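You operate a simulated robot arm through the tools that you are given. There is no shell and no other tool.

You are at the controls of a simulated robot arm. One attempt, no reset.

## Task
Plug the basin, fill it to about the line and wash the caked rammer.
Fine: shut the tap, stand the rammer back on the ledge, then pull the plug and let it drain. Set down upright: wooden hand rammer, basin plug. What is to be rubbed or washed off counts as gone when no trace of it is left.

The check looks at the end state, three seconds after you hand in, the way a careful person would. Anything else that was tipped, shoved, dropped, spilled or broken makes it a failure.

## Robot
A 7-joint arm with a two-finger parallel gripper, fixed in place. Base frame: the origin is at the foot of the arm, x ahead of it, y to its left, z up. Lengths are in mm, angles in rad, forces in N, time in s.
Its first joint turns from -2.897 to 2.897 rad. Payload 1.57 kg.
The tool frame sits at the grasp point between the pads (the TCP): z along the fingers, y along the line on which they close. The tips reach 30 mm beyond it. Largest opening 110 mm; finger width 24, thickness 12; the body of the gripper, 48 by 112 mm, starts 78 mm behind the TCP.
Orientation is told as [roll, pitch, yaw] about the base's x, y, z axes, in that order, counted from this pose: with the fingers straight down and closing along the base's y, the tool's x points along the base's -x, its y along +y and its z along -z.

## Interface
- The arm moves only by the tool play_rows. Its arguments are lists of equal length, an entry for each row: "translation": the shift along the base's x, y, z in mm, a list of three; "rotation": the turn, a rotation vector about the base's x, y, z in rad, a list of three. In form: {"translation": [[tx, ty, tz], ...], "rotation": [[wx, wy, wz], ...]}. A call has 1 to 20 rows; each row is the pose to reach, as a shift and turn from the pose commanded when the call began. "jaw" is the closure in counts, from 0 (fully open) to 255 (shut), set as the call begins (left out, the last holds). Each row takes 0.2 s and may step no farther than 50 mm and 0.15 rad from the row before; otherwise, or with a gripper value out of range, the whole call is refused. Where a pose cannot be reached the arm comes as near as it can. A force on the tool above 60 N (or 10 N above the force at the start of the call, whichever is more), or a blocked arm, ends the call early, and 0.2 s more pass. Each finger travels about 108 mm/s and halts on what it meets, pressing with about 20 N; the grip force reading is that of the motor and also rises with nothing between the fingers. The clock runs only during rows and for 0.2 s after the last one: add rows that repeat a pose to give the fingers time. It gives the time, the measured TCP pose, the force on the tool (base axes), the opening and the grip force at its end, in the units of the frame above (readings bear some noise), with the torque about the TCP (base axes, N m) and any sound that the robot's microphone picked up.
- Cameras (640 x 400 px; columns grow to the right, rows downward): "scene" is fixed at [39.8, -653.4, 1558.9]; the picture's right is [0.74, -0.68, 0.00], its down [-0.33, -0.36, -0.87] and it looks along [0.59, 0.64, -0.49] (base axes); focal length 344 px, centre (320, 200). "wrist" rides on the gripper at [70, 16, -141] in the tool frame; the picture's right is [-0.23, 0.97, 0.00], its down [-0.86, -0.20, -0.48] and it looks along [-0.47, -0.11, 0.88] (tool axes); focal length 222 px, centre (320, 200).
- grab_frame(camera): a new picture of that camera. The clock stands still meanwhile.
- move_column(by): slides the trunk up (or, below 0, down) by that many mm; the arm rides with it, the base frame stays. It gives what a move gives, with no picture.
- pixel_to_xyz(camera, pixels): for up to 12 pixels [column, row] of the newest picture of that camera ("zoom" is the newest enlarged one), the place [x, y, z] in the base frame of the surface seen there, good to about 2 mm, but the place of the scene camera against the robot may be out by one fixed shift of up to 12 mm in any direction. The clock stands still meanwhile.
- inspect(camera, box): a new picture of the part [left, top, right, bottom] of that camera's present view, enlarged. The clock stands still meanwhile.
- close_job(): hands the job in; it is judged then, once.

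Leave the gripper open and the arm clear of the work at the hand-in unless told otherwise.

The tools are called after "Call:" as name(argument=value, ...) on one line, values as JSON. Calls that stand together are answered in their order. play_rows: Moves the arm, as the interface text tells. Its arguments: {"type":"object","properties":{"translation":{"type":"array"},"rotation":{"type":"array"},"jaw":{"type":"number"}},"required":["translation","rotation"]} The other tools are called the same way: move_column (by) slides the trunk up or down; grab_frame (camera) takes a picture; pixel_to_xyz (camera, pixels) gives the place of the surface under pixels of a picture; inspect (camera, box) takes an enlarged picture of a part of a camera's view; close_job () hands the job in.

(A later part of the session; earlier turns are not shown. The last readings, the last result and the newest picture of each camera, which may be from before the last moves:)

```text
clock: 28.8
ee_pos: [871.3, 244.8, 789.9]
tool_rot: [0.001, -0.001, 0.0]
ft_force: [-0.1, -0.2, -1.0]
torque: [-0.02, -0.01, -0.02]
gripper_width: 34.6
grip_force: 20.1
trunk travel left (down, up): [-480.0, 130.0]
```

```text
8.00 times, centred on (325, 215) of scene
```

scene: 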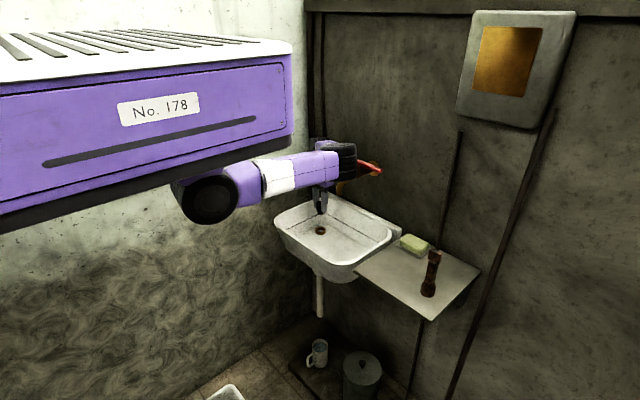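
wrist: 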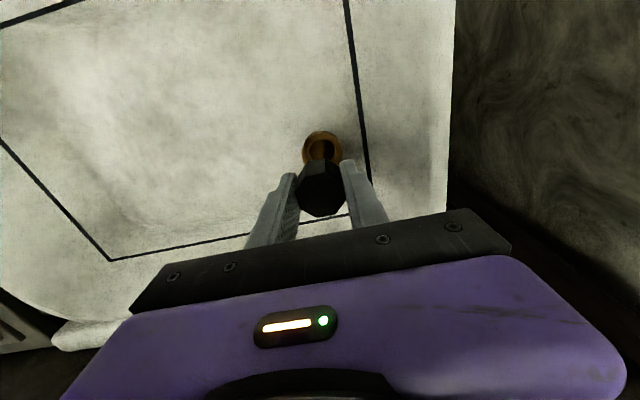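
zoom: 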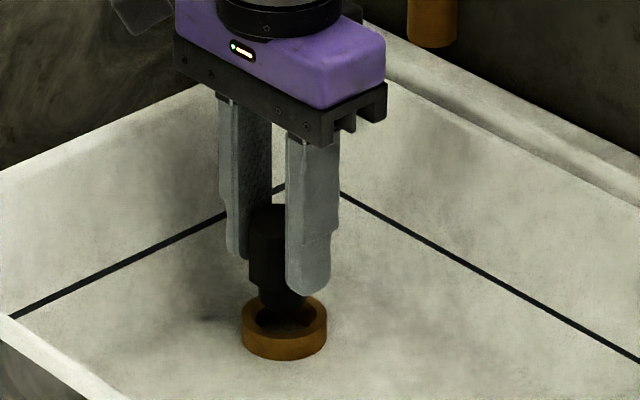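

The stub sits right over the collar opening in both views. I'll lower slowly and watch the force.

Call:
play_rows(translation=[[0, 0, -4], [0, 0, -8], [0, 0, -12], [0, 0, -12]], rotation=[[0, 0, 0], [0, 0, 0], [0, 0, 0], [0, 0, 0]])

Call:
inspect(camera="scene", box=[300, 190, 350, 240])

```text
clock: 29.8
ee_pos: [869.7, 245.4, 777.0]
tool_rot: [0.002, 0.001, 0.0]
ft_force: [-0.1, -0.3, 0.0]
torque: [0.0, 0.02, -0.01]
gripper_width: 34.4
grip_force: 20.3
trunk travel left (down, up): [-480.0, 130.0]
```

```text
8.00 times, centred on (325, 215) of scene
```

zoom: 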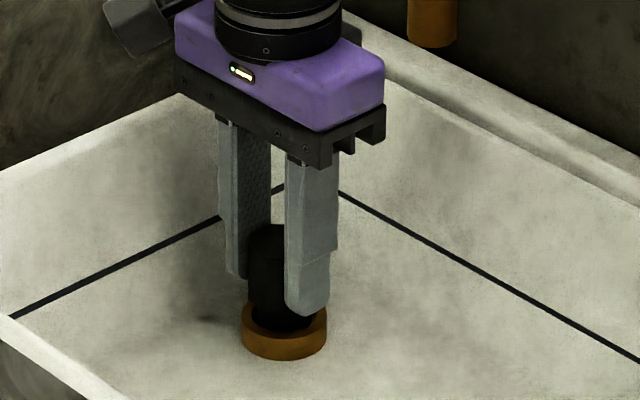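

The stub is in the opening with no force. I'll keep going down in small steps until contact.

Call:
play_rows(translation=[[0, 0, -3], [0, 0, -6], [0, 0, -8], [0, 0, -8]], rotation=[[0, 0, 0], [0, 0, 0], [0, 0, 0], [0, 0, 0]])

Call:
inspect(camera="scene", box=[300, 190, 350, 240])

```text
clock: 30.8
ee_pos: [870.6, 245.3, 769.7]
tool_rot: [0.001, -0.001, -0.001]
ft_force: [-0.5, 0.2, -0.8]
torque: [0.02, 0.02, 0.01]
gripper_width: 34.2
grip_force: 19.9
trunk travel left (down, up): [-480.0, 130.0]
```

```text
8.00 times, centred on (325, 215) of scene
```

zoom: 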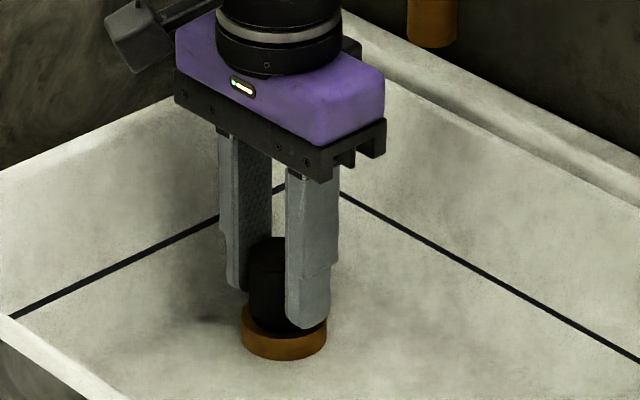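

There's still no contact at 769.7. I'll lower a few more mm; the fingertips must stay above the collar top at 731.5, so TCP > 763.

Call:
play_rows(translation=[[0, 0, -1.5], [0, 0, -3], [0, 0, -4], [0, 0, -4]], rotation=[[0, 0, 0], [0, 0, 0], [0, 0, 0], [0, 0, 0]])

```text
clock: 31.8
ee_pos: [870.6, 245.2, 766.6]
tool_rot: [0.002, 0.0, -0.002]
ft_force: [-0.6, -0.4, 7.2]
torque: [-0.09, 0.0, 0.01]
gripper_width: 34.3
grip_force: 20.1
trunk travel left (down, up): [-480.0, 130.0]
```

I feel 7 N upward, so the plug has seated. I'll press slightly more to seat it firmly.

Call:
play_rows(translation=[[0, 0, -1], [0, 0, -2], [0, 0, -2]], rotation=[[0, 0, 0], [0, 0, 0], [0, 0, 0]])

Call:
inspect(camera="scene", box=[300, 190, 350, 240])

```text
clock: 32.6
ee_pos: [871.5, 245.3, 765.0]
tool_rot: [0.003, -0.001, -0.003]
ft_force: [-5.8, -5.6, 29.9]
torque: [-0.26, 0.21, -0.02]
gripper_width: 34.4
grip_force: 20.2
trunk travel left (down, up): [-480.0, 130.0]
```

```text
8.00 times, centred on (325, 215) of scene
```

zoom: 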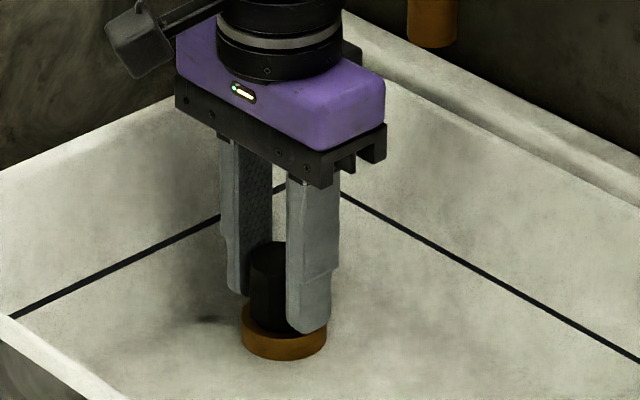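

30 N, firmly seated. I'll ease up 1 mm, then open only partly to about 60 mm so the fingers stay clear of the basin wall.

Call:
play_rows(translation=[[0, 0, 1.5], [0, 0, 1.5]], rotation=[[0, 0, 0], [0, 0, 0]])

Call:
play_rows(translation=[[0, 0, 0], [0, 0, 0], [0, 0, 0]], rotation=[[0, 0, 0], [0, 0, 0], [0, 0, 0]], jaw=116)

Call:
inspect(camera="scene", box=[300, 190, 350, 240])

```text
clock: 33.2
ee_pos: [871.8, 244.6, 765.9]
tool_rot: [0.003, -0.003, -0.001]
ft_force: [1.0, -4.2, 26.1]
torque: [-0.18, -0.13, -0.01]
gripper_width: 34.4
grip_force: 20.0
trunk travel left (down, up): [-480.0, 130.0]
```

```text
clock: 34.0
ee_pos: [869.9, 246.0, 764.8]
tool_rot: [0.001, 0.003, -0.002]
ft_force: [-0.5, -0.2, 1.1]
torque: [0.01, 0.01, -0.01]
gripper_width: 60.0
grip_force: 0.1
trunk travel left (down, up): [-480.0, 130.0]
```

```text
8.00 times, centred on (325, 215) of scene
```

zoom: 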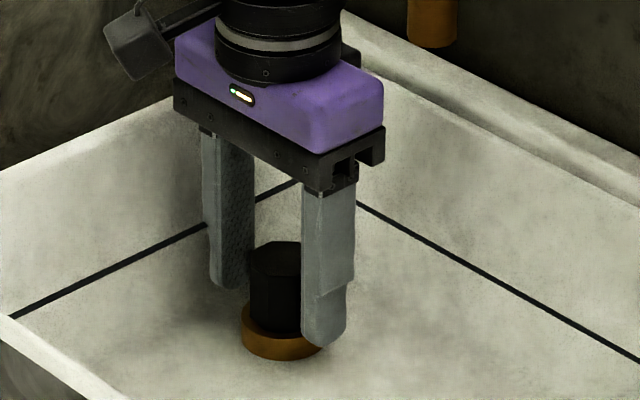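

The plug stands in the drain and the fingers are free. I'll rise straight up to about z=965.

Call:
play_rows(translation=[[0, 0, 30], [0, 0, 75], [0, 0, 120], [0, 0, 165], [0, 0, 200], [0, 0, 200]], rotation=[[0, 0, 0], [0, 0, 0], [0, 0, 0], [0, 0, 0], [0, 0, 0], [0, 0, 0]])

Call:
grab_frame(camera="wrist")

Call:
inspect(camera="scene", box=[300, 130, 420, 240])

```text
clock: 35.4
ee_pos: [870.9, 243.7, 965.8]
tool_rot: [0.001, 0.003, -0.002]
ft_force: [0.3, -0.7, -0.2]
torque: [0.02, 0.01, -0.01]
gripper_width: 60.0
grip_force: 0.1
trunk travel left (down, up): [-480.0, 130.0]
```

```text
taken
```

wrist: 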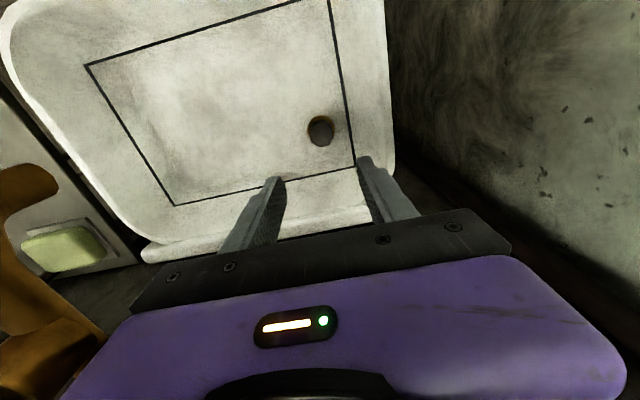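

```text
3.64 times, centred on (360, 185) of scene
```

zoom: 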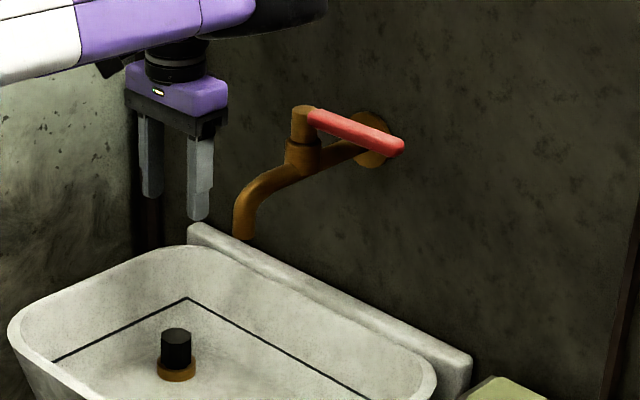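

The plug stands upright in the collar, at about (320,130) in the wrist view. Next is the tap lever. I'll retreat to x≈710, move across to y≈-20 in front of the lever and rise, closing the fingers on the way.

Call:
play_rows(translation=[[-45, 0, 0], [-90, 0, 10], [-135, 0, 20], [-165, -20, 40], [-165, -65, 60], [-165, -110, 80], [-165, -155, 100], [-165, -200, 120], [-165, -240, 145], [-165, -265, 165], [-165, -265, 165]], rotation=[[0, 0, 0], [0, 0, 0], [0, 0, 0], [0, 0, 0], [0, 0, 0], [0, 0, 0], [0, 0, 0], [0, 0, 0], [0, 0, 0], [0, 0, 0], [0, 0, 0]], jaw=255)

Call:
grab_frame(camera="wrist")

Call:
grab_frame(camera="scene")

```text
clock: 37.8
ee_pos: [704.7, -21.0, 1130.9]
tool_rot: [0.002, -0.001, 0.001]
ft_force: [-0.9, -0.3, -0.4]
torque: [-0.01, 0.0, -0.04]
gripper_width: 0.2
grip_force: 20.1
trunk travel left (down, up): [-480.0, 130.0]
```

```text
taken
```

wrist: 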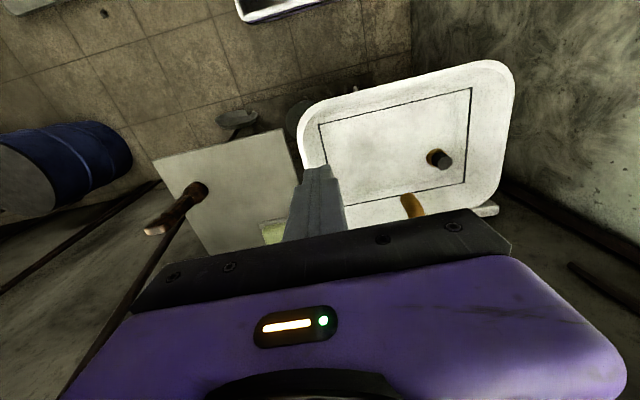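

```text
taken
```

scene: 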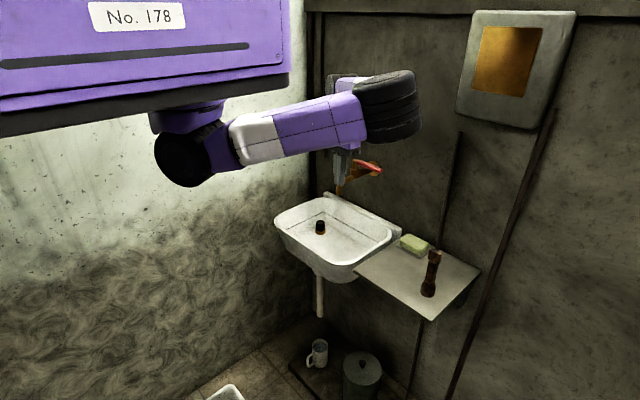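

The lever is hidden by the gripper body. I'll rise to z≈1250 and move to x≈820 to view it from above.

Call:
play_rows(translation=[[0, 0, 40], [0, 0, 80], [0, 0, 120], [40, 0, 120], [80, 0, 120], [115, 0, 120], [115, 0, 120]], rotation=[[0, 0, 0], [0, 0, 0], [0, 0, 0], [0, 0, 0], [0, 0, 0], [0, 0, 0], [0, 0, 0]])

Call:
grab_frame(camera="wrist")

```text
clock: 39.4
ee_pos: [820.6, -19.5, 1247.7]
tool_rot: [0.001, 0.002, -0.001]
ft_force: [0.1, 0.0, 0.1]
torque: [-0.03, -0.01, -0.01]
gripper_width: 0.0
grip_force: 20.4
trunk travel left (down, up): [-480.0, 130.0]
```

```text
taken
```

wrist: 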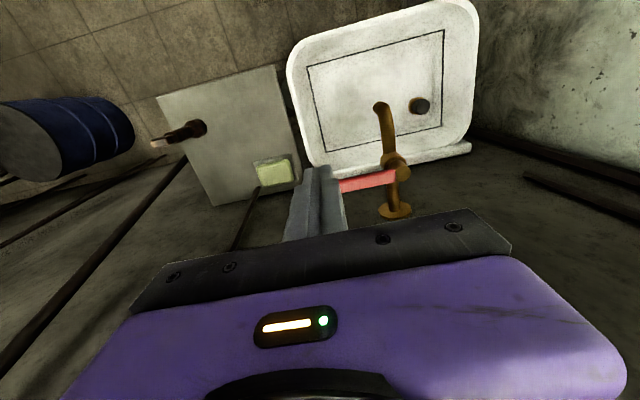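

The lever now shows in red at (368,182), running toward the fingers, with the wall flange at (395,211). I'll measure the lever, valve, spout and wall.

Call:
inspect(camera="wrist", box=[320, 90, 440, 225])

Call:
pixel_to_xyz(camera="wrist", pixels=[[345, 185], [345, 180], [345, 190], [380, 178], [380, 174], [380, 184], [400, 170], [394, 165], [395, 212], [379, 106], [430, 195], [260, 215]])

```text
2.96 times, centred on (380, 158) of wrist
```

zoom: 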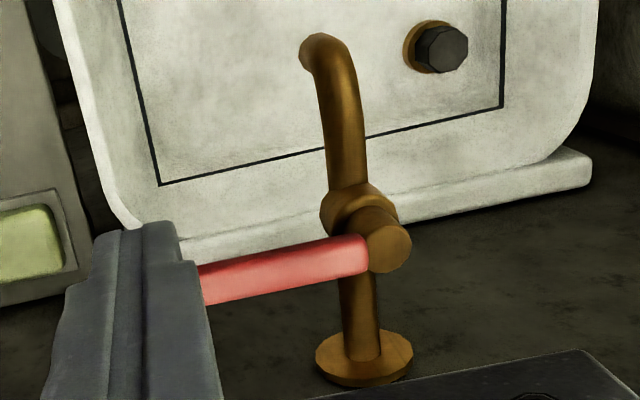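

```text
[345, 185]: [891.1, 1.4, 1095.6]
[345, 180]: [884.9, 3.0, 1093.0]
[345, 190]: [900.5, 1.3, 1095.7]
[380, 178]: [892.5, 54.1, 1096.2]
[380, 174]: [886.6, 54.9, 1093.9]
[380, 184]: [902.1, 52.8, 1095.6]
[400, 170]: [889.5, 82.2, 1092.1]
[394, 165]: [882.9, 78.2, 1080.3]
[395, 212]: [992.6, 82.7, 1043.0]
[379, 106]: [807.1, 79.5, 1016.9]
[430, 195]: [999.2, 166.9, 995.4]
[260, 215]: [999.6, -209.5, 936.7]
```

The lever is centred on x≈892, z≈1096 on top, and pivots at about (888,82). The wall is at x≈999. I'll put the closed fingers behind the lever's free end, at (925,-12), and then descend to z≈1098.

Call:
play_rows(translation=[[40, 8, 0], [80, 8, 0], [106, 8, 0], [106, 8, -40], [106, 8, -80], [106, 8, -120], [106, 8, -149], [106, 8, -149]], rotation=[[0, 0, 0], [0, 0, 0], [0, 0, 0], [0, 0, 0], [0, 0, 0], [0, 0, 0], [0, 0, 0], [0, 0, 0]])

Call:
grab_frame(camera="wrist")

Call:
inspect(camera="scene", box=[320, 120, 440, 220])

```text
clock: 41.2
ee_pos: [926.9, -10.0, 1100.8]
tool_rot: [0.001, 0.003, 0.0]
ft_force: [-0.3, 0.4, 0.3]
torque: [-0.02, 0.0, -0.03]
gripper_width: 0.0
grip_force: 20.2
trunk travel left (down, up): [-480.0, 130.0]
```

```text
taken
```

wrist: 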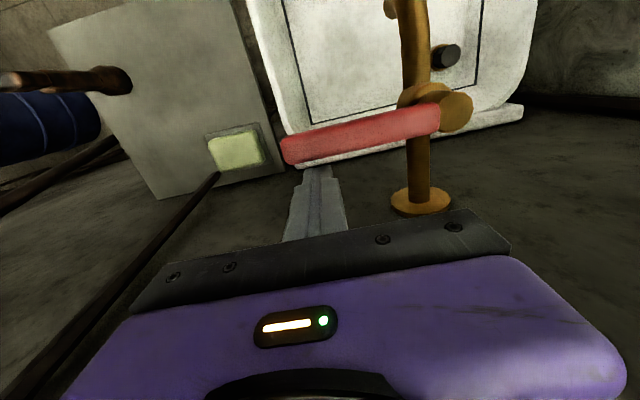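

```text
4.00 times, centred on (380, 170) of scene
```

zoom: 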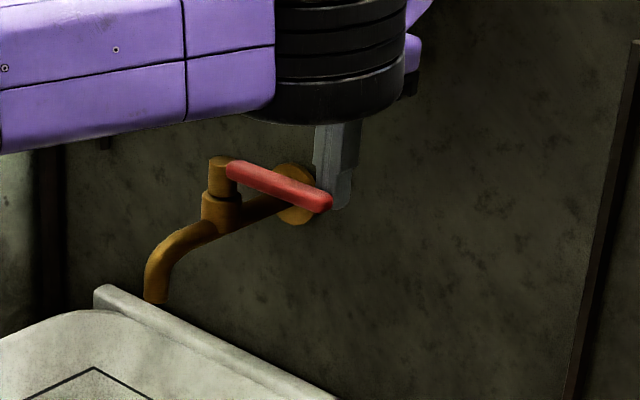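

The fingers are behind the lever's end. I'll pull toward -x gently, 35 mm, and watch the force and the lever.

Call:
play_rows(translation=[[-8, 0, 0], [-16, 0, 0], [-22, 0, 0], [-28, 0, 0], [-35, 0, 0], [-35, 0, 0]], rotation=[[0, 0, 0], [0, 0, 0], [0, 0, 0], [0, 0, 0], [0, 0, 0], [0, 0, 0]])

Call:
grab_frame(camera="wrist")

Call:
inspect(camera="scene", box=[300, 130, 420, 230])

```text
clock: 42.6
ee_pos: [889.9, -11.4, 1100.4]
tool_rot: [0.002, 0.003, -0.002]
ft_force: [-0.3, -0.4, -0.5]
torque: [-0.03, -0.01, 0.03]
gripper_width: 0.0
grip_force: 20.0
trunk travel left (down, up): [-480.0, 130.0]
```

```text
taken
```

wrist: 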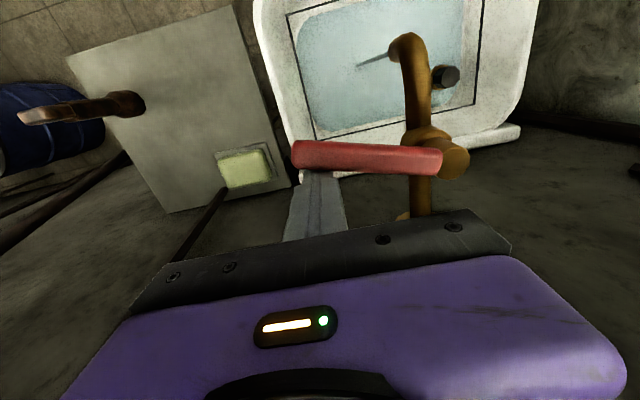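

```text
4.00 times, centred on (360, 180) of scene
```

zoom: 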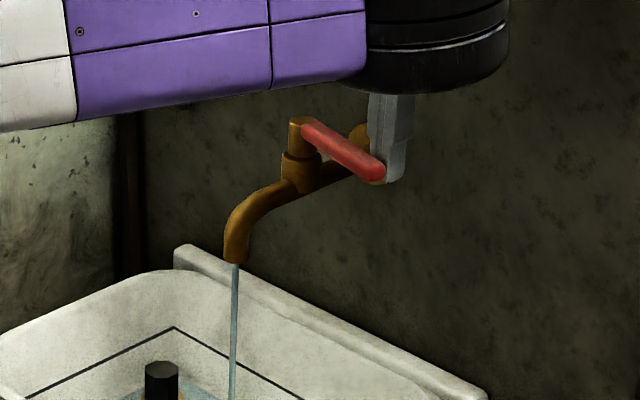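

Water is flowing and a sheet already covers the floor. I'll measure the level and the line.

Call:
pixel_to_xyz(camera="wrist", pixels=[[350, 90], [400, 95], [330, 120], [450, 95], [365, 128], [296, 60], [350, 10], [474, 60], [446, 75], [380, 120]])

Call:
inspect(camera="wrist", box=[240, 0, 540, 190])

```text
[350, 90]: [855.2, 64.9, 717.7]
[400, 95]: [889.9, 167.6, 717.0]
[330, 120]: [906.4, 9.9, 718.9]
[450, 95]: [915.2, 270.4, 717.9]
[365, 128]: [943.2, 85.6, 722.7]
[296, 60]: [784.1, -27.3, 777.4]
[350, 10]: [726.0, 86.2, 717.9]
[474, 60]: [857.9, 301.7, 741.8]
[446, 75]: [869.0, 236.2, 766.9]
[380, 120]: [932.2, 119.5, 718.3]
```

```text
2.11 times, centred on (390, 95) of wrist
```

zoom: 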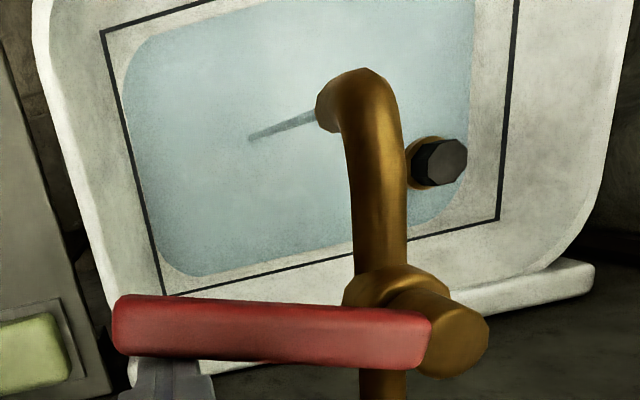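

The level is about 718, with the line at about 777. I'll wait 3 seconds and measure again to find the fill rate.

Call:
play_rows(translation=[[0, 0, 0], [0, 0, 0], [0, 0, 0], [0, 0, 0], [0, 0, 0], [0, 0, 0], [0, 0, 0], [0, 0, 0], [0, 0, 0], [0, 0, 0], [0, 0, 0], [0, 0, 0], [0, 0, 0], [0, 0, 0]], rotation=[[0, 0, 0], [0, 0, 0], [0, 0, 0], [0, 0, 0], [0, 0, 0], [0, 0, 0], [0, 0, 0], [0, 0, 0], [0, 0, 0], [0, 0, 0], [0, 0, 0], [0, 0, 0], [0, 0, 0], [0, 0, 0]])

Call:
grab_frame(camera="wrist")

Call:
pixel_to_xyz(camera="wrist", pixels=[[350, 90], [400, 95], [330, 110], [350, 30], [380, 115], [370, 90]])

```text
clock: 45.6
ee_pos: [891.1, -11.4, 1101.4]
tool_rot: [0.001, 0.002, 0.0]
ft_force: [-1.0, -0.5, -0.2]
torque: [-0.02, 0.03, -0.03]
gripper_width: 0.0
grip_force: 20.0
trunk travel left (down, up): [-480.0, 130.0]
```

```text
taken
```

wrist: 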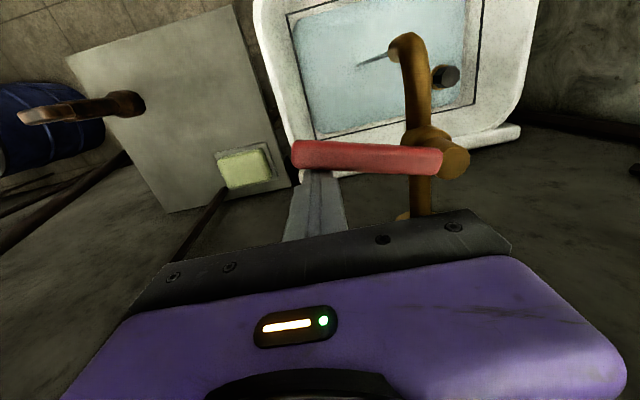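

```text
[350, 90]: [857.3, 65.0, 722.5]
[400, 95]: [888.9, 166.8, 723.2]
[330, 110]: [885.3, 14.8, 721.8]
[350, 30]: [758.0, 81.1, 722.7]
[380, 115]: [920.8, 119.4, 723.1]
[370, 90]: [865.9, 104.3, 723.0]
```

The level rises about 1.6 mm/s, which is slow. I'll open a bit more, 20 mm further, and hold for 2 s.

Call:
play_rows(translation=[[-7, 0, 0], [-14, 0, 0], [-20, 0, 0], [-20, 0, 0], [-20, 0, 0], [-20, 0, 0], [-20, 0, 0], [-20, 0, 0], [-20, 0, 0], [-20, 0, 0], [-20, 0, 0], [-20, 0, 0]], rotation=[[0, 0, 0], [0, 0, 0], [0, 0, 0], [0, 0, 0], [0, 0, 0], [0, 0, 0], [0, 0, 0], [0, 0, 0], [0, 0, 0], [0, 0, 0], [0, 0, 0], [0, 0, 0]])

Call:
grab_frame(camera="wrist")

Call:
pixel_to_xyz(camera="wrist", pixels=[[350, 90], [400, 95], [330, 110], [350, 30], [370, 90], [380, 110]])

```text
clock: 48.2
ee_pos: [872.1, -12.4, 1101.9]
tool_rot: [0.001, 0.003, -0.003]
ft_force: [0.3, -0.2, -0.3]
torque: [-0.01, 0.0, -0.01]
gripper_width: 0.0
grip_force: 19.9
trunk travel left (down, up): [-480.0, 130.0]
```

```text
taken
```

wrist: 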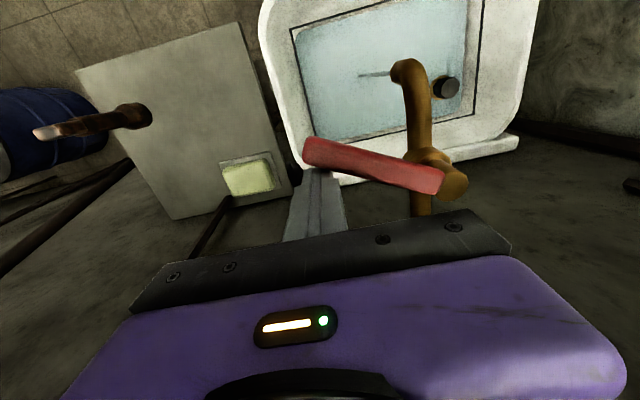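

```text
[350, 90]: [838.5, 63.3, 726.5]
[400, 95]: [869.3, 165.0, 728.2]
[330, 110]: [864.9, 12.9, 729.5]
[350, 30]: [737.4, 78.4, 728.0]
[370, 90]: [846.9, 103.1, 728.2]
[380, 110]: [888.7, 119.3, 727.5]
```

The rate is about 2 mm/s and the level is ≈728. While it fills I'll move the fingers to the room side of the lever so I can shut it in time: up 60, over to (800, 0), and down again.

Call:
play_rows(translation=[[8, 0, 0], [8, 0, 40], [8, 0, 65], [-30, 5, 65], [-72, 12, 65], [-72, 12, 30], [-72, 12, 0], [-72, 12, 0]], rotation=[[0, 0, 0], [0, 0, 0], [0, 0, 0], [0, 0, 0], [0, 0, 0], [0, 0, 0], [0, 0, 0], [0, 0, 0]])

Call:
grab_frame(camera="wrist")

Call:
inspect(camera="scene", box=[270, 130, 410, 270])

```text
clock: 50.0
ee_pos: [799.2, 0.6, 1100.6]
tool_rot: [0.002, 0.001, -0.001]
ft_force: [-0.3, 0.1, 0.3]
torque: [-0.04, 0.0, -0.02]
gripper_width: 0.3
grip_force: 20.4
trunk travel left (down, up): [-480.0, 130.0]
```

```text
taken
```

wrist: 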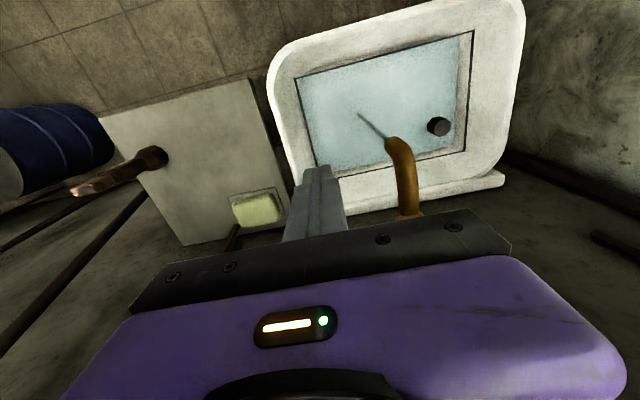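

```text
2.86 times, centred on (340, 200) of scene
```

zoom: 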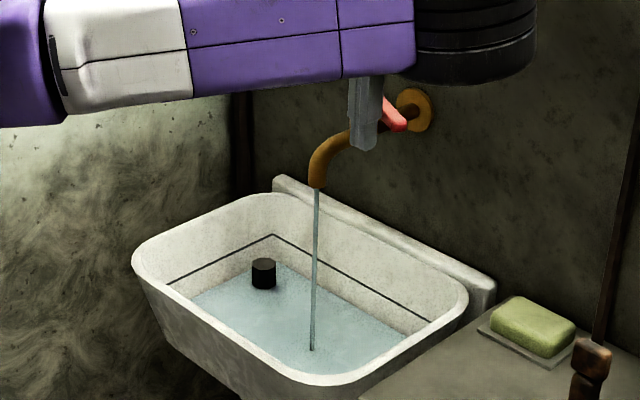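

The fingers are on the room side, and the lever stays open. I'll wait 4 s and measure the level.

Call:
play_rows(translation=[[0, 0, 0], [0, 0, 0], [0, 0, 0], [0, 0, 0], [0, 0, 0], [0, 0, 0], [0, 0, 0], [0, 0, 0], [0, 0, 0], [0, 0, 0], [0, 0, 0], [0, 0, 0], [0, 0, 0], [0, 0, 0], [0, 0, 0], [0, 0, 0], [0, 0, 0], [0, 0, 0], [0, 0, 0], [0, 0, 0]], rotation=[[0, 0, 0], [0, 0, 0], [0, 0, 0], [0, 0, 0], [0, 0, 0], [0, 0, 0], [0, 0, 0], [0, 0, 0], [0, 0, 0], [0, 0, 0], [0, 0, 0], [0, 0, 0], [0, 0, 0], [0, 0, 0], [0, 0, 0], [0, 0, 0], [0, 0, 0], [0, 0, 0], [0, 0, 0], [0, 0, 0]])

Call:
grab_frame(camera="wrist")

Call:
pixel_to_xyz(camera="wrist", pixels=[[350, 90], [400, 100], [330, 110], [350, 140], [400, 80], [299, 95], [420, 53], [468, 90]])

```text
clock: 54.2
ee_pos: [798.8, 1.5, 1101.0]
tool_rot: [0.0, 0.0, 0.0]
ft_force: [0.4, -0.4, 0.0]
torque: [0.02, 0.01, 0.03]
gripper_width: 0.0
grip_force: 20.2
trunk travel left (down, up): [-480.0, 130.0]
```

```text
taken
```

wrist: 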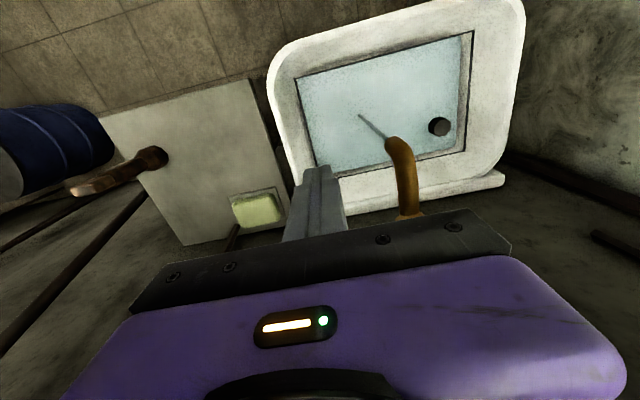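

```text
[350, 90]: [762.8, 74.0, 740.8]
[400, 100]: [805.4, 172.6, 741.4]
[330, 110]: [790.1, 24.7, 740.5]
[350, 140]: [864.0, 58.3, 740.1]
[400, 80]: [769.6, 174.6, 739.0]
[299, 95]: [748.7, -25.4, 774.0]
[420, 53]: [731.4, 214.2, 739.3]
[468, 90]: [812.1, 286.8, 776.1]
```

The level is 740 and rises about 2.07 mm/s. The line is at ≈777. I'll wait two more 4.2 s blocks and check.

Call:
play_rows(translation=[[0, 0, 0], [0, 0, 0], [0, 0, 0], [0, 0, 0], [0, 0, 0], [0, 0, 0], [0, 0, 0], [0, 0, 0], [0, 0, 0], [0, 0, 0], [0, 0, 0], [0, 0, 0], [0, 0, 0], [0, 0, 0], [0, 0, 0], [0, 0, 0], [0, 0, 0], [0, 0, 0], [0, 0, 0], [0, 0, 0]], rotation=[[0, 0, 0], [0, 0, 0], [0, 0, 0], [0, 0, 0], [0, 0, 0], [0, 0, 0], [0, 0, 0], [0, 0, 0], [0, 0, 0], [0, 0, 0], [0, 0, 0], [0, 0, 0], [0, 0, 0], [0, 0, 0], [0, 0, 0], [0, 0, 0], [0, 0, 0], [0, 0, 0], [0, 0, 0], [0, 0, 0]])

Call:
play_rows(translation=[[0, 0, 0], [0, 0, 0], [0, 0, 0], [0, 0, 0], [0, 0, 0], [0, 0, 0], [0, 0, 0], [0, 0, 0], [0, 0, 0], [0, 0, 0], [0, 0, 0], [0, 0, 0], [0, 0, 0], [0, 0, 0], [0, 0, 0], [0, 0, 0], [0, 0, 0], [0, 0, 0], [0, 0, 0], [0, 0, 0]], rotation=[[0, 0, 0], [0, 0, 0], [0, 0, 0], [0, 0, 0], [0, 0, 0], [0, 0, 0], [0, 0, 0], [0, 0, 0], [0, 0, 0], [0, 0, 0], [0, 0, 0], [0, 0, 0], [0, 0, 0], [0, 0, 0], [0, 0, 0], [0, 0, 0], [0, 0, 0], [0, 0, 0], [0, 0, 0], [0, 0, 0]])

Call:
grab_frame(camera="wrist")

Call:
pixel_to_xyz(camera="wrist", pixels=[[350, 90], [400, 100], [330, 110], [350, 140], [400, 80], [420, 60], [380, 80], [430, 90]])

```text
clock: 58.4
ee_pos: [799.8, 1.4, 1101.8]
tool_rot: [0.001, 0.0, -0.001]
ft_force: [0.4, -0.1, 0.1]
torque: [-0.03, 0.02, -0.02]
gripper_width: 0.0
grip_force: 20.1
trunk travel left (down, up): [-480.0, 130.0]
```

```text
clock: 62.6
ee_pos: [799.5, 0.1, 1101.5]
tool_rot: [0.002, 0.0, 0.001]
ft_force: [0.2, -0.5, -0.7]
torque: [-0.02, 0.01, -0.01]
gripper_width: 0.1
grip_force: 19.8
trunk travel left (down, up): [-480.0, 130.0]
```

```text
taken
```

wrist: 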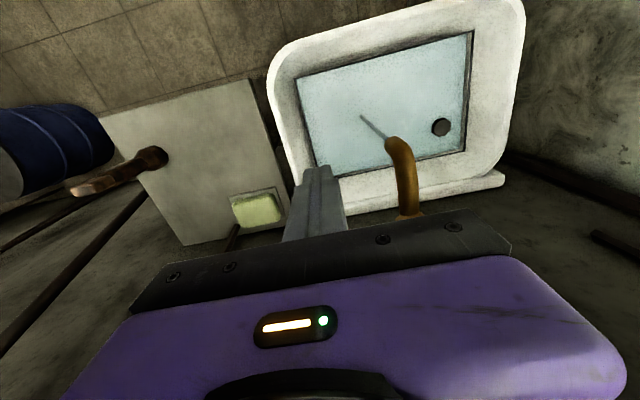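

```text
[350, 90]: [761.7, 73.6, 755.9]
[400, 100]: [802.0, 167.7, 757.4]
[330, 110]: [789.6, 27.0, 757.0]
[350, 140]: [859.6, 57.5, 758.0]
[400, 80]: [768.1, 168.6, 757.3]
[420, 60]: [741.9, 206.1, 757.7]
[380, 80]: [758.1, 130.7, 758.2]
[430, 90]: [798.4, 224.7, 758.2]
```

The level is 757.6. I'll wait 4.2 s more (to ≈766) and recheck before shutting.

Call:
play_rows(translation=[[0, 0, 0], [0, 0, 0], [0, 0, 0], [0, 0, 0], [0, 0, 0], [0, 0, 0], [0, 0, 0], [0, 0, 0], [0, 0, 0], [0, 0, 0], [0, 0, 0], [0, 0, 0], [0, 0, 0], [0, 0, 0], [0, 0, 0], [0, 0, 0], [0, 0, 0], [0, 0, 0], [0, 0, 0], [0, 0, 0]], rotation=[[0, 0, 0], [0, 0, 0], [0, 0, 0], [0, 0, 0], [0, 0, 0], [0, 0, 0], [0, 0, 0], [0, 0, 0], [0, 0, 0], [0, 0, 0], [0, 0, 0], [0, 0, 0], [0, 0, 0], [0, 0, 0], [0, 0, 0], [0, 0, 0], [0, 0, 0], [0, 0, 0], [0, 0, 0], [0, 0, 0]])

Call:
grab_frame(camera="wrist")

Call:
pixel_to_xyz(camera="wrist", pixels=[[350, 90], [400, 100], [330, 110], [350, 140], [400, 80], [420, 60], [380, 80], [430, 90], [301, 110], [330, 68], [440, 40]])

Call:
inspect(camera="wrist", box=[270, 0, 530, 190])

```text
clock: 66.8
ee_pos: [799.6, 0.3, 1100.3]
tool_rot: [0.001, 0.001, 0.002]
ft_force: [-0.4, -0.3, -0.2]
torque: [0.03, -0.01, 0.0]
gripper_width: 0.2
grip_force: 20.2
trunk travel left (down, up): [-480.0, 130.0]
```

```text
taken
```

wrist: 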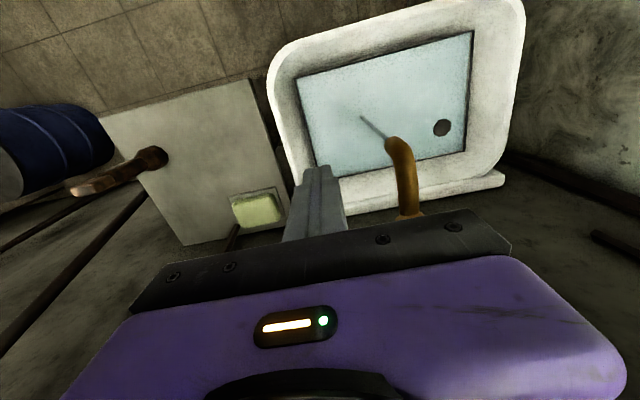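

```text
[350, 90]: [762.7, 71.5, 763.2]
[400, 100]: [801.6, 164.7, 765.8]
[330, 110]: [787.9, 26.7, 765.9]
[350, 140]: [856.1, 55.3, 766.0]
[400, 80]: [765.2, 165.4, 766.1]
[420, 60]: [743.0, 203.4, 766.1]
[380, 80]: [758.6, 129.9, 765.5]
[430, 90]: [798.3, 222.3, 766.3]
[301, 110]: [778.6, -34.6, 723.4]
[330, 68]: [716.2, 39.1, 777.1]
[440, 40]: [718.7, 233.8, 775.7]
```

```text
2.11 times, centred on (400, 95) of wrist
```

zoom: 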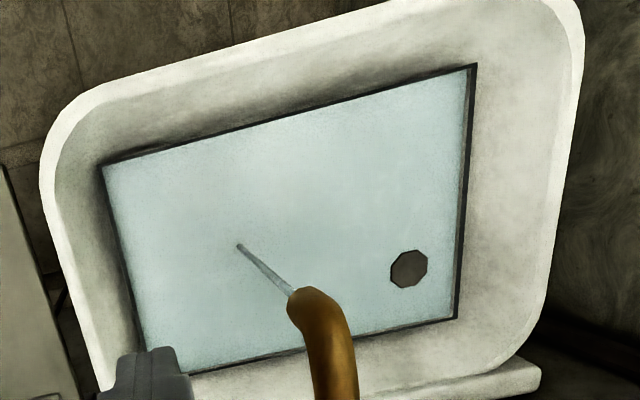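

The level is 766, level with the plug's top. I'll hold 3 s more, then push the lever back toward the wall in 10 mm steps.

Call:
play_rows(translation=[[0, 0, 0], [0, 0, 0], [0, 0, 0], [0, 0, 0], [0, 0, 0], [0, 0, 0], [0, 0, 0], [0, 0, 0], [0, 0, 0], [0, 0, 0], [0, 0, 0], [0, 0, 0], [0, 0, 0], [0, 0, 0], [0, 0, 0], [14, -2, 0], [28, -4, 0], [40, -5, 0], [50, -6, 0], [60, -7, 0]], rotation=[[0, 0, 0], [0, 0, 0], [0, 0, 0], [0, 0, 0], [0, 0, 0], [0, 0, 0], [0, 0, 0], [0, 0, 0], [0, 0, 0], [0, 0, 0], [0, 0, 0], [0, 0, 0], [0, 0, 0], [0, 0, 0], [0, 0, 0], [0, 0, 0], [0, 0, 0], [0, 0, 0], [0, 0, 0], [0, 0, 0]])

Call:
play_rows(translation=[[4, 0, 0], [8, 0, 0], [11, 0, 0], [11, 0, 0]], rotation=[[0, 0, 0], [0, 0, 0], [0, 0, 0], [0, 0, 0]])

Call:
grab_frame(camera="wrist")

Call:
inspect(camera="scene", box=[290, 130, 430, 250])

```text
clock: 71.0
ee_pos: [858.9, -7.7, 1101.1]
tool_rot: [0.0, 0.002, 0.0]
ft_force: [-0.2, 0.7, -0.4]
torque: [0.0, 0.02, 0.01]
gripper_width: 0.0
grip_force: 19.6
trunk travel left (down, up): [-480.0, 130.0]
```

```text
clock: 72.0
ee_pos: [870.2, -7.3, 1100.3]
tool_rot: [0.002, 0.0, -0.001]
ft_force: [0.4, 0.3, 0.0]
torque: [0.01, 0.01, -0.01]
gripper_width: 0.0
grip_force: 20.1
trunk travel left (down, up): [-480.0, 130.0]
```

```text
taken
```

wrist: 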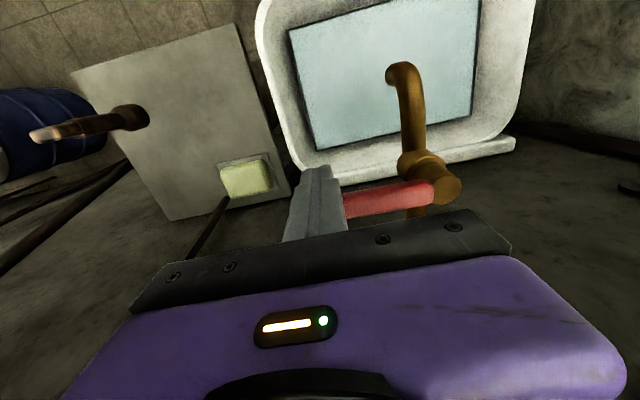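

```text
3.33 times, centred on (360, 190) of scene
```

zoom: 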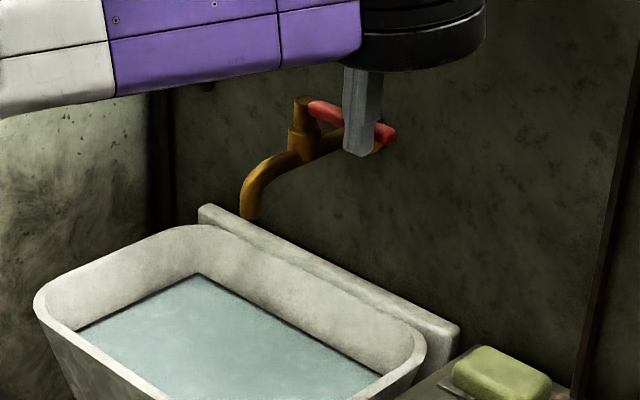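

The stream has stopped. I'll push 3 mm more to make sure the lever is fully shut, then measure the level.

Call:
play_rows(translation=[[1.5, 0, 0], [3, 0, 0], [3, 0, 0]], rotation=[[0, 0, 0], [0, 0, 0], [0, 0, 0]])

Call:
grab_frame(camera="wrist")

Call:
pixel_to_xyz(camera="wrist", pixels=[[350, 90], [340, 60], [330, 110], [370, 50], [440, 50], [440, 90], [350, 196], [420, 185], [385, 191], [350, 208]])

```text
clock: 72.8
ee_pos: [873.5, -5.9, 1100.1]
tool_rot: [0.002, 0.003, 0.001]
ft_force: [-8.7, -0.7, -1.2]
torque: [0.07, 0.06, 0.02]
gripper_width: 0.1
grip_force: 20.8
trunk travel left (down, up): [-480.0, 130.0]
```

```text
taken
```

wrist: 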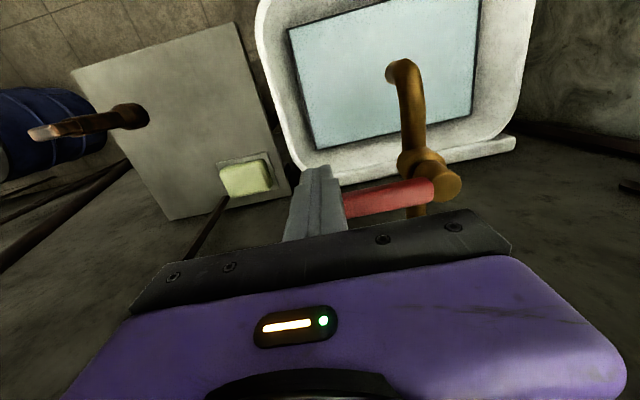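

```text
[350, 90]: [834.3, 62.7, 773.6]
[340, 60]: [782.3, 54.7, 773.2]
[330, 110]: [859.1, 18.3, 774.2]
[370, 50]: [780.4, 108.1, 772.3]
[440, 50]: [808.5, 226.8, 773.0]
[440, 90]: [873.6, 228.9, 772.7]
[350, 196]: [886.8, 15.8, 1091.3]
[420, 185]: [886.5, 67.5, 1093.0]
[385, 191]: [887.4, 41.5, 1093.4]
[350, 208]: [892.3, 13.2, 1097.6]
```

The lever is at its stop and shut. The water stands at ≈773, about at the line (≈777). Now the rammer: I'll back off from the lever, rise and cross to the ledge side, opening the fingers.

Call:
play_rows(translation=[[-20, 0, 0], [-60, 0, 10], [-100, 0, 30], [-140, 0, 40], [-175, -30, 40], [-185, -75, 40], [-185, -120, 30], [-185, -165, 10], [-185, -210, -10], [-185, -255, -30], [-185, -300, -40], [-185, -305, -40], [-185, -305, -40]], rotation=[[0, 0, 0], [0, 0, 0], [0, 0, 0], [0, 0, 0], [0, 0, 0], [0, 0, 0], [0, 0, 0], [0, 0, 0], [0, 0, 0], [0, 0, 0], [0, 0, 0], [0, 0, 0], [0, 0, 0]])

Call:
grab_frame(camera="wrist")

Call:
inspect(camera="scene", box=[400, 230, 480, 310])

```text
clock: 75.6
ee_pos: [689.9, -313.2, 1059.9]
tool_rot: [0.001, 0.001, -0.003]
ft_force: [0.0, -0.5, -0.2]
torque: [0.0, 0.0, -0.01]
gripper_width: 0.0
grip_force: 19.5
trunk travel left (down, up): [-480.0, 130.0]
```

```text
taken
```

wrist: 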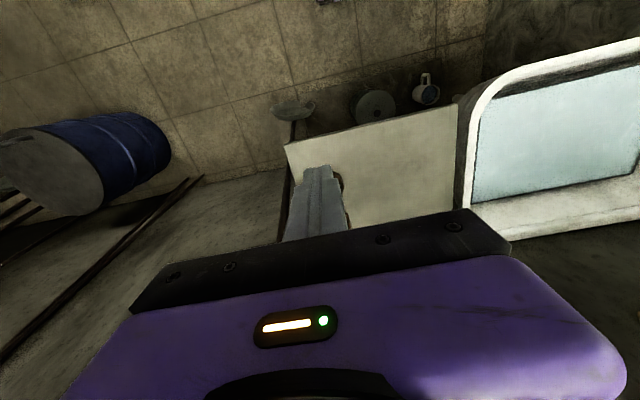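

```text
5.00 times, centred on (440, 270) of scene
```

zoom: 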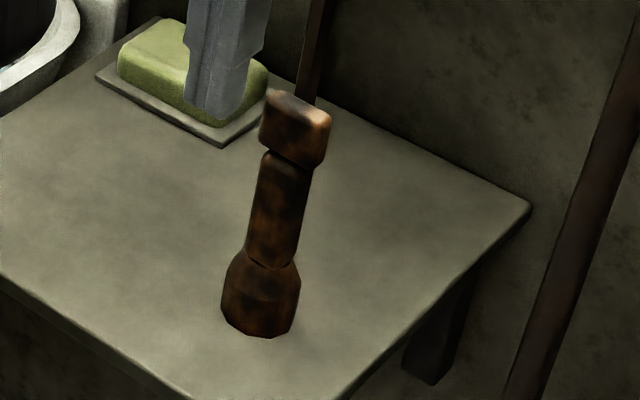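

I need a side view of the rammer to see the caked part. I'll open the fingers and tilt the tool forward by 0.5 rad, with the TCP near (675,-313,960).

Call:
play_rows(translation=[[-4, 0, -25], [-8, 0, -50], [-12, 0, -75], [-15, 0, -100], [-15, 0, -100]], rotation=[[0, -0.125, 0], [0, -0.25, 0], [0, -0.375, 0], [0, -0.5, 0], [0, -0.5, 0]], jaw=0)

Call:
grab_frame(camera="wrist")

```text
clock: 76.8
ee_pos: [673.2, -310.8, 961.0]
tool_rot: [0.002, -0.502, -0.001]
ft_force: [0.1, -0.1, 0.3]
torque: [0.0, -0.02, 0.01]
gripper_width: 110.2
grip_force: 0.0
trunk travel left (down, up): [-480.0, 130.0]
```

```text
taken
```

wrist: 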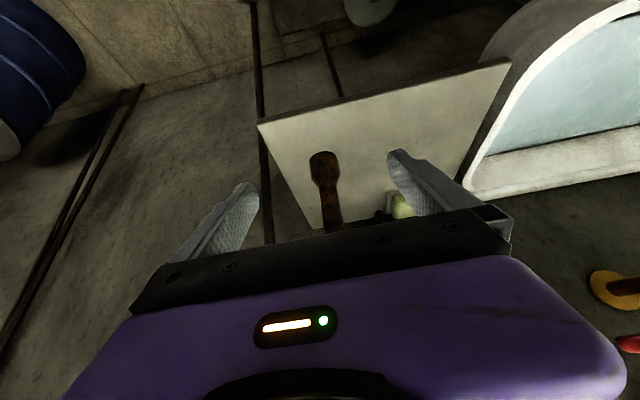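

The rammer's foot and shaft show at (325,185). I'll enlarge that.

Call:
inspect(camera="wrist", box=[280, 140, 380, 235])

Call:
pixel_to_xyz(camera="wrist", pixels=[[322, 155], [324, 170], [325, 182], [328, 200], [331, 220], [310, 165], [338, 165], [318, 195], [338, 195]])

```text
4.21 times, centred on (330, 188) of wrist
```

zoom: 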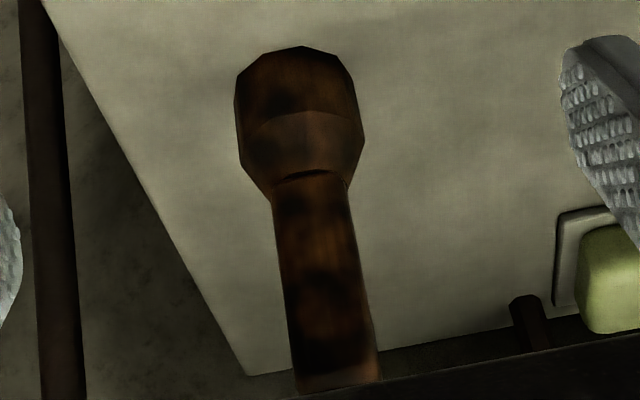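

```text
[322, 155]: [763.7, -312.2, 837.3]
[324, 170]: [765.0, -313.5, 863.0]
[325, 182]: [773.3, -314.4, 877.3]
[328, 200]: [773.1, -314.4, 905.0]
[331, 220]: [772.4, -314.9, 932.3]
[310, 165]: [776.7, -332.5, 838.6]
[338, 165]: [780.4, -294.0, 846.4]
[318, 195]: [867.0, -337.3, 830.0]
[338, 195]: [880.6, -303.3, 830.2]
```

The rammer's axis is at about (784,-313.5). The foot is z 830–877, the shaft above it, and the head 955–985. There's dark caking on the foot and blotches on the shaft. I'll go back to vertical and up, then above the rammer with the fingers open.

Call:
play_rows(translation=[[-3, 0, 25], [0, 0, 60], [5, 0, 95], [15, -1, 125], [50, -2, 130], [90, -2, 130], [111, -2, 130], [111, -2, 130]], rotation=[[0, 0.125, 0], [0, 0.25, 0], [0, 0.375, 0], [0, 0.5, 0], [0, 0.5, 0], [0, 0.5, 0], [0, 0.5, 0], [0, 0.5, 0]])

Call:
grab_frame(camera="wrist")

Call:
inspect(camera="wrist", box=[260, 130, 380, 230])

Call:
pixel_to_xyz(camera="zoom", pixels=[[320, 200], [320, 240], [280, 260], [360, 260], [320, 290]])

```text
clock: 78.6
ee_pos: [785.4, -313.7, 1090.0]
tool_rot: [0.001, 0.002, 0.0]
ft_force: [-0.4, -0.3, -0.7]
torque: [-0.02, -0.02, -0.02]
gripper_width: 110.1
grip_force: 0.1
trunk travel left (down, up): [-480.0, 130.0]
```

```text
taken
```

wrist: 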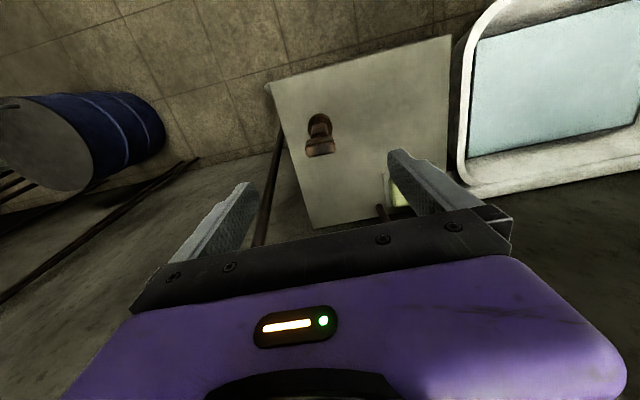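

```text
4.00 times, centred on (320, 180) of wrist
```

zoom: 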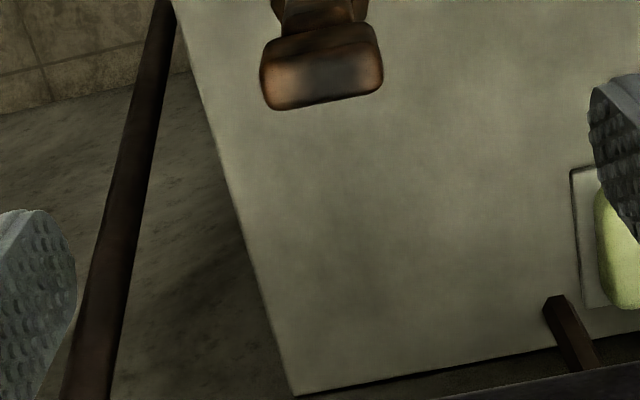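

```text
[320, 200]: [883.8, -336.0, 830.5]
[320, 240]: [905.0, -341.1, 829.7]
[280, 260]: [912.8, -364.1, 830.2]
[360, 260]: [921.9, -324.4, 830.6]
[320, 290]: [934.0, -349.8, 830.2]
```

The head's top is at zoom (320,80). I'll measure its edges there.

Call:
pixel_to_xyz(camera="zoom", pixels=[[320, 80], [270, 90], [375, 72], [320, 100], [320, 60], [290, 75], [350, 75]])

```text
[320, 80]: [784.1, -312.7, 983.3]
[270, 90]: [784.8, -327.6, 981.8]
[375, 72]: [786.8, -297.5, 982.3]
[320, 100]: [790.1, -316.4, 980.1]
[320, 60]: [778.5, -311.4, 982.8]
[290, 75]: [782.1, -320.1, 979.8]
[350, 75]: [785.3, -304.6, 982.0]
```

The head's centre is (784,-312.5), in line with the tool. I'll descend to z≈923 around the shaft, then close.

Call:
play_rows(translation=[[-1, 1, -40], [-1, 1, -80], [-1, 1, -120], [-1, 1, -150], [-1, 1, -167], [-1, 1, -167]], rotation=[[0, 0, 0], [0, 0, 0], [0, 0, 0], [0, 0, 0], [0, 0, 0], [0, 0, 0]])

Call:
play_rows(translation=[[0, 0, 0], [0, 0, 0], [0, 0, 0], [0, 0, 0]], rotation=[[0, 0, 0], [0, 0, 0], [0, 0, 0], [0, 0, 0]], jaw=255)

Call:
grab_frame(camera="wrist")

Call:
inspect(camera="scene", box=[390, 220, 480, 310])

```text
clock: 80.0
ee_pos: [784.7, -312.3, 922.9]
tool_rot: [0.002, 0.0, 0.0]
ft_force: [-0.5, 1.7, -0.2]
torque: [-0.02, 0.0, -0.02]
gripper_width: 110.1
grip_force: 0.0
trunk travel left (down, up): [-480.0, 130.0]
```

```text
clock: 81.0
ee_pos: [783.7, -311.9, 924.3]
tool_rot: [0.001, 0.002, 0.001]
ft_force: [-0.4, -0.3, 0.5]
torque: [-0.04, -0.02, -0.03]
gripper_width: 35.9
grip_force: 20.1
trunk travel left (down, up): [-480.0, 130.0]
```

```text
taken
```

wrist: 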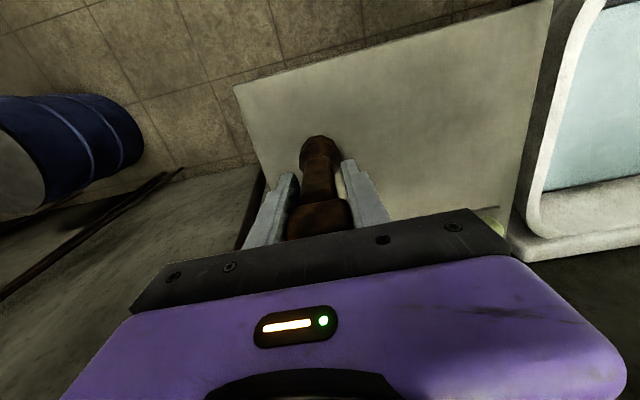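

```text
4.44 times, centred on (435, 265) of scene
```

zoom: 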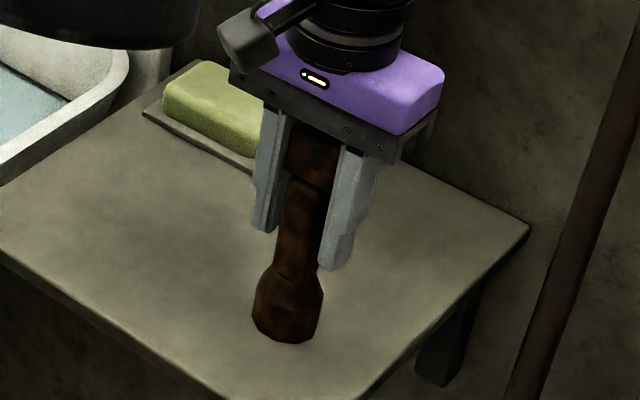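

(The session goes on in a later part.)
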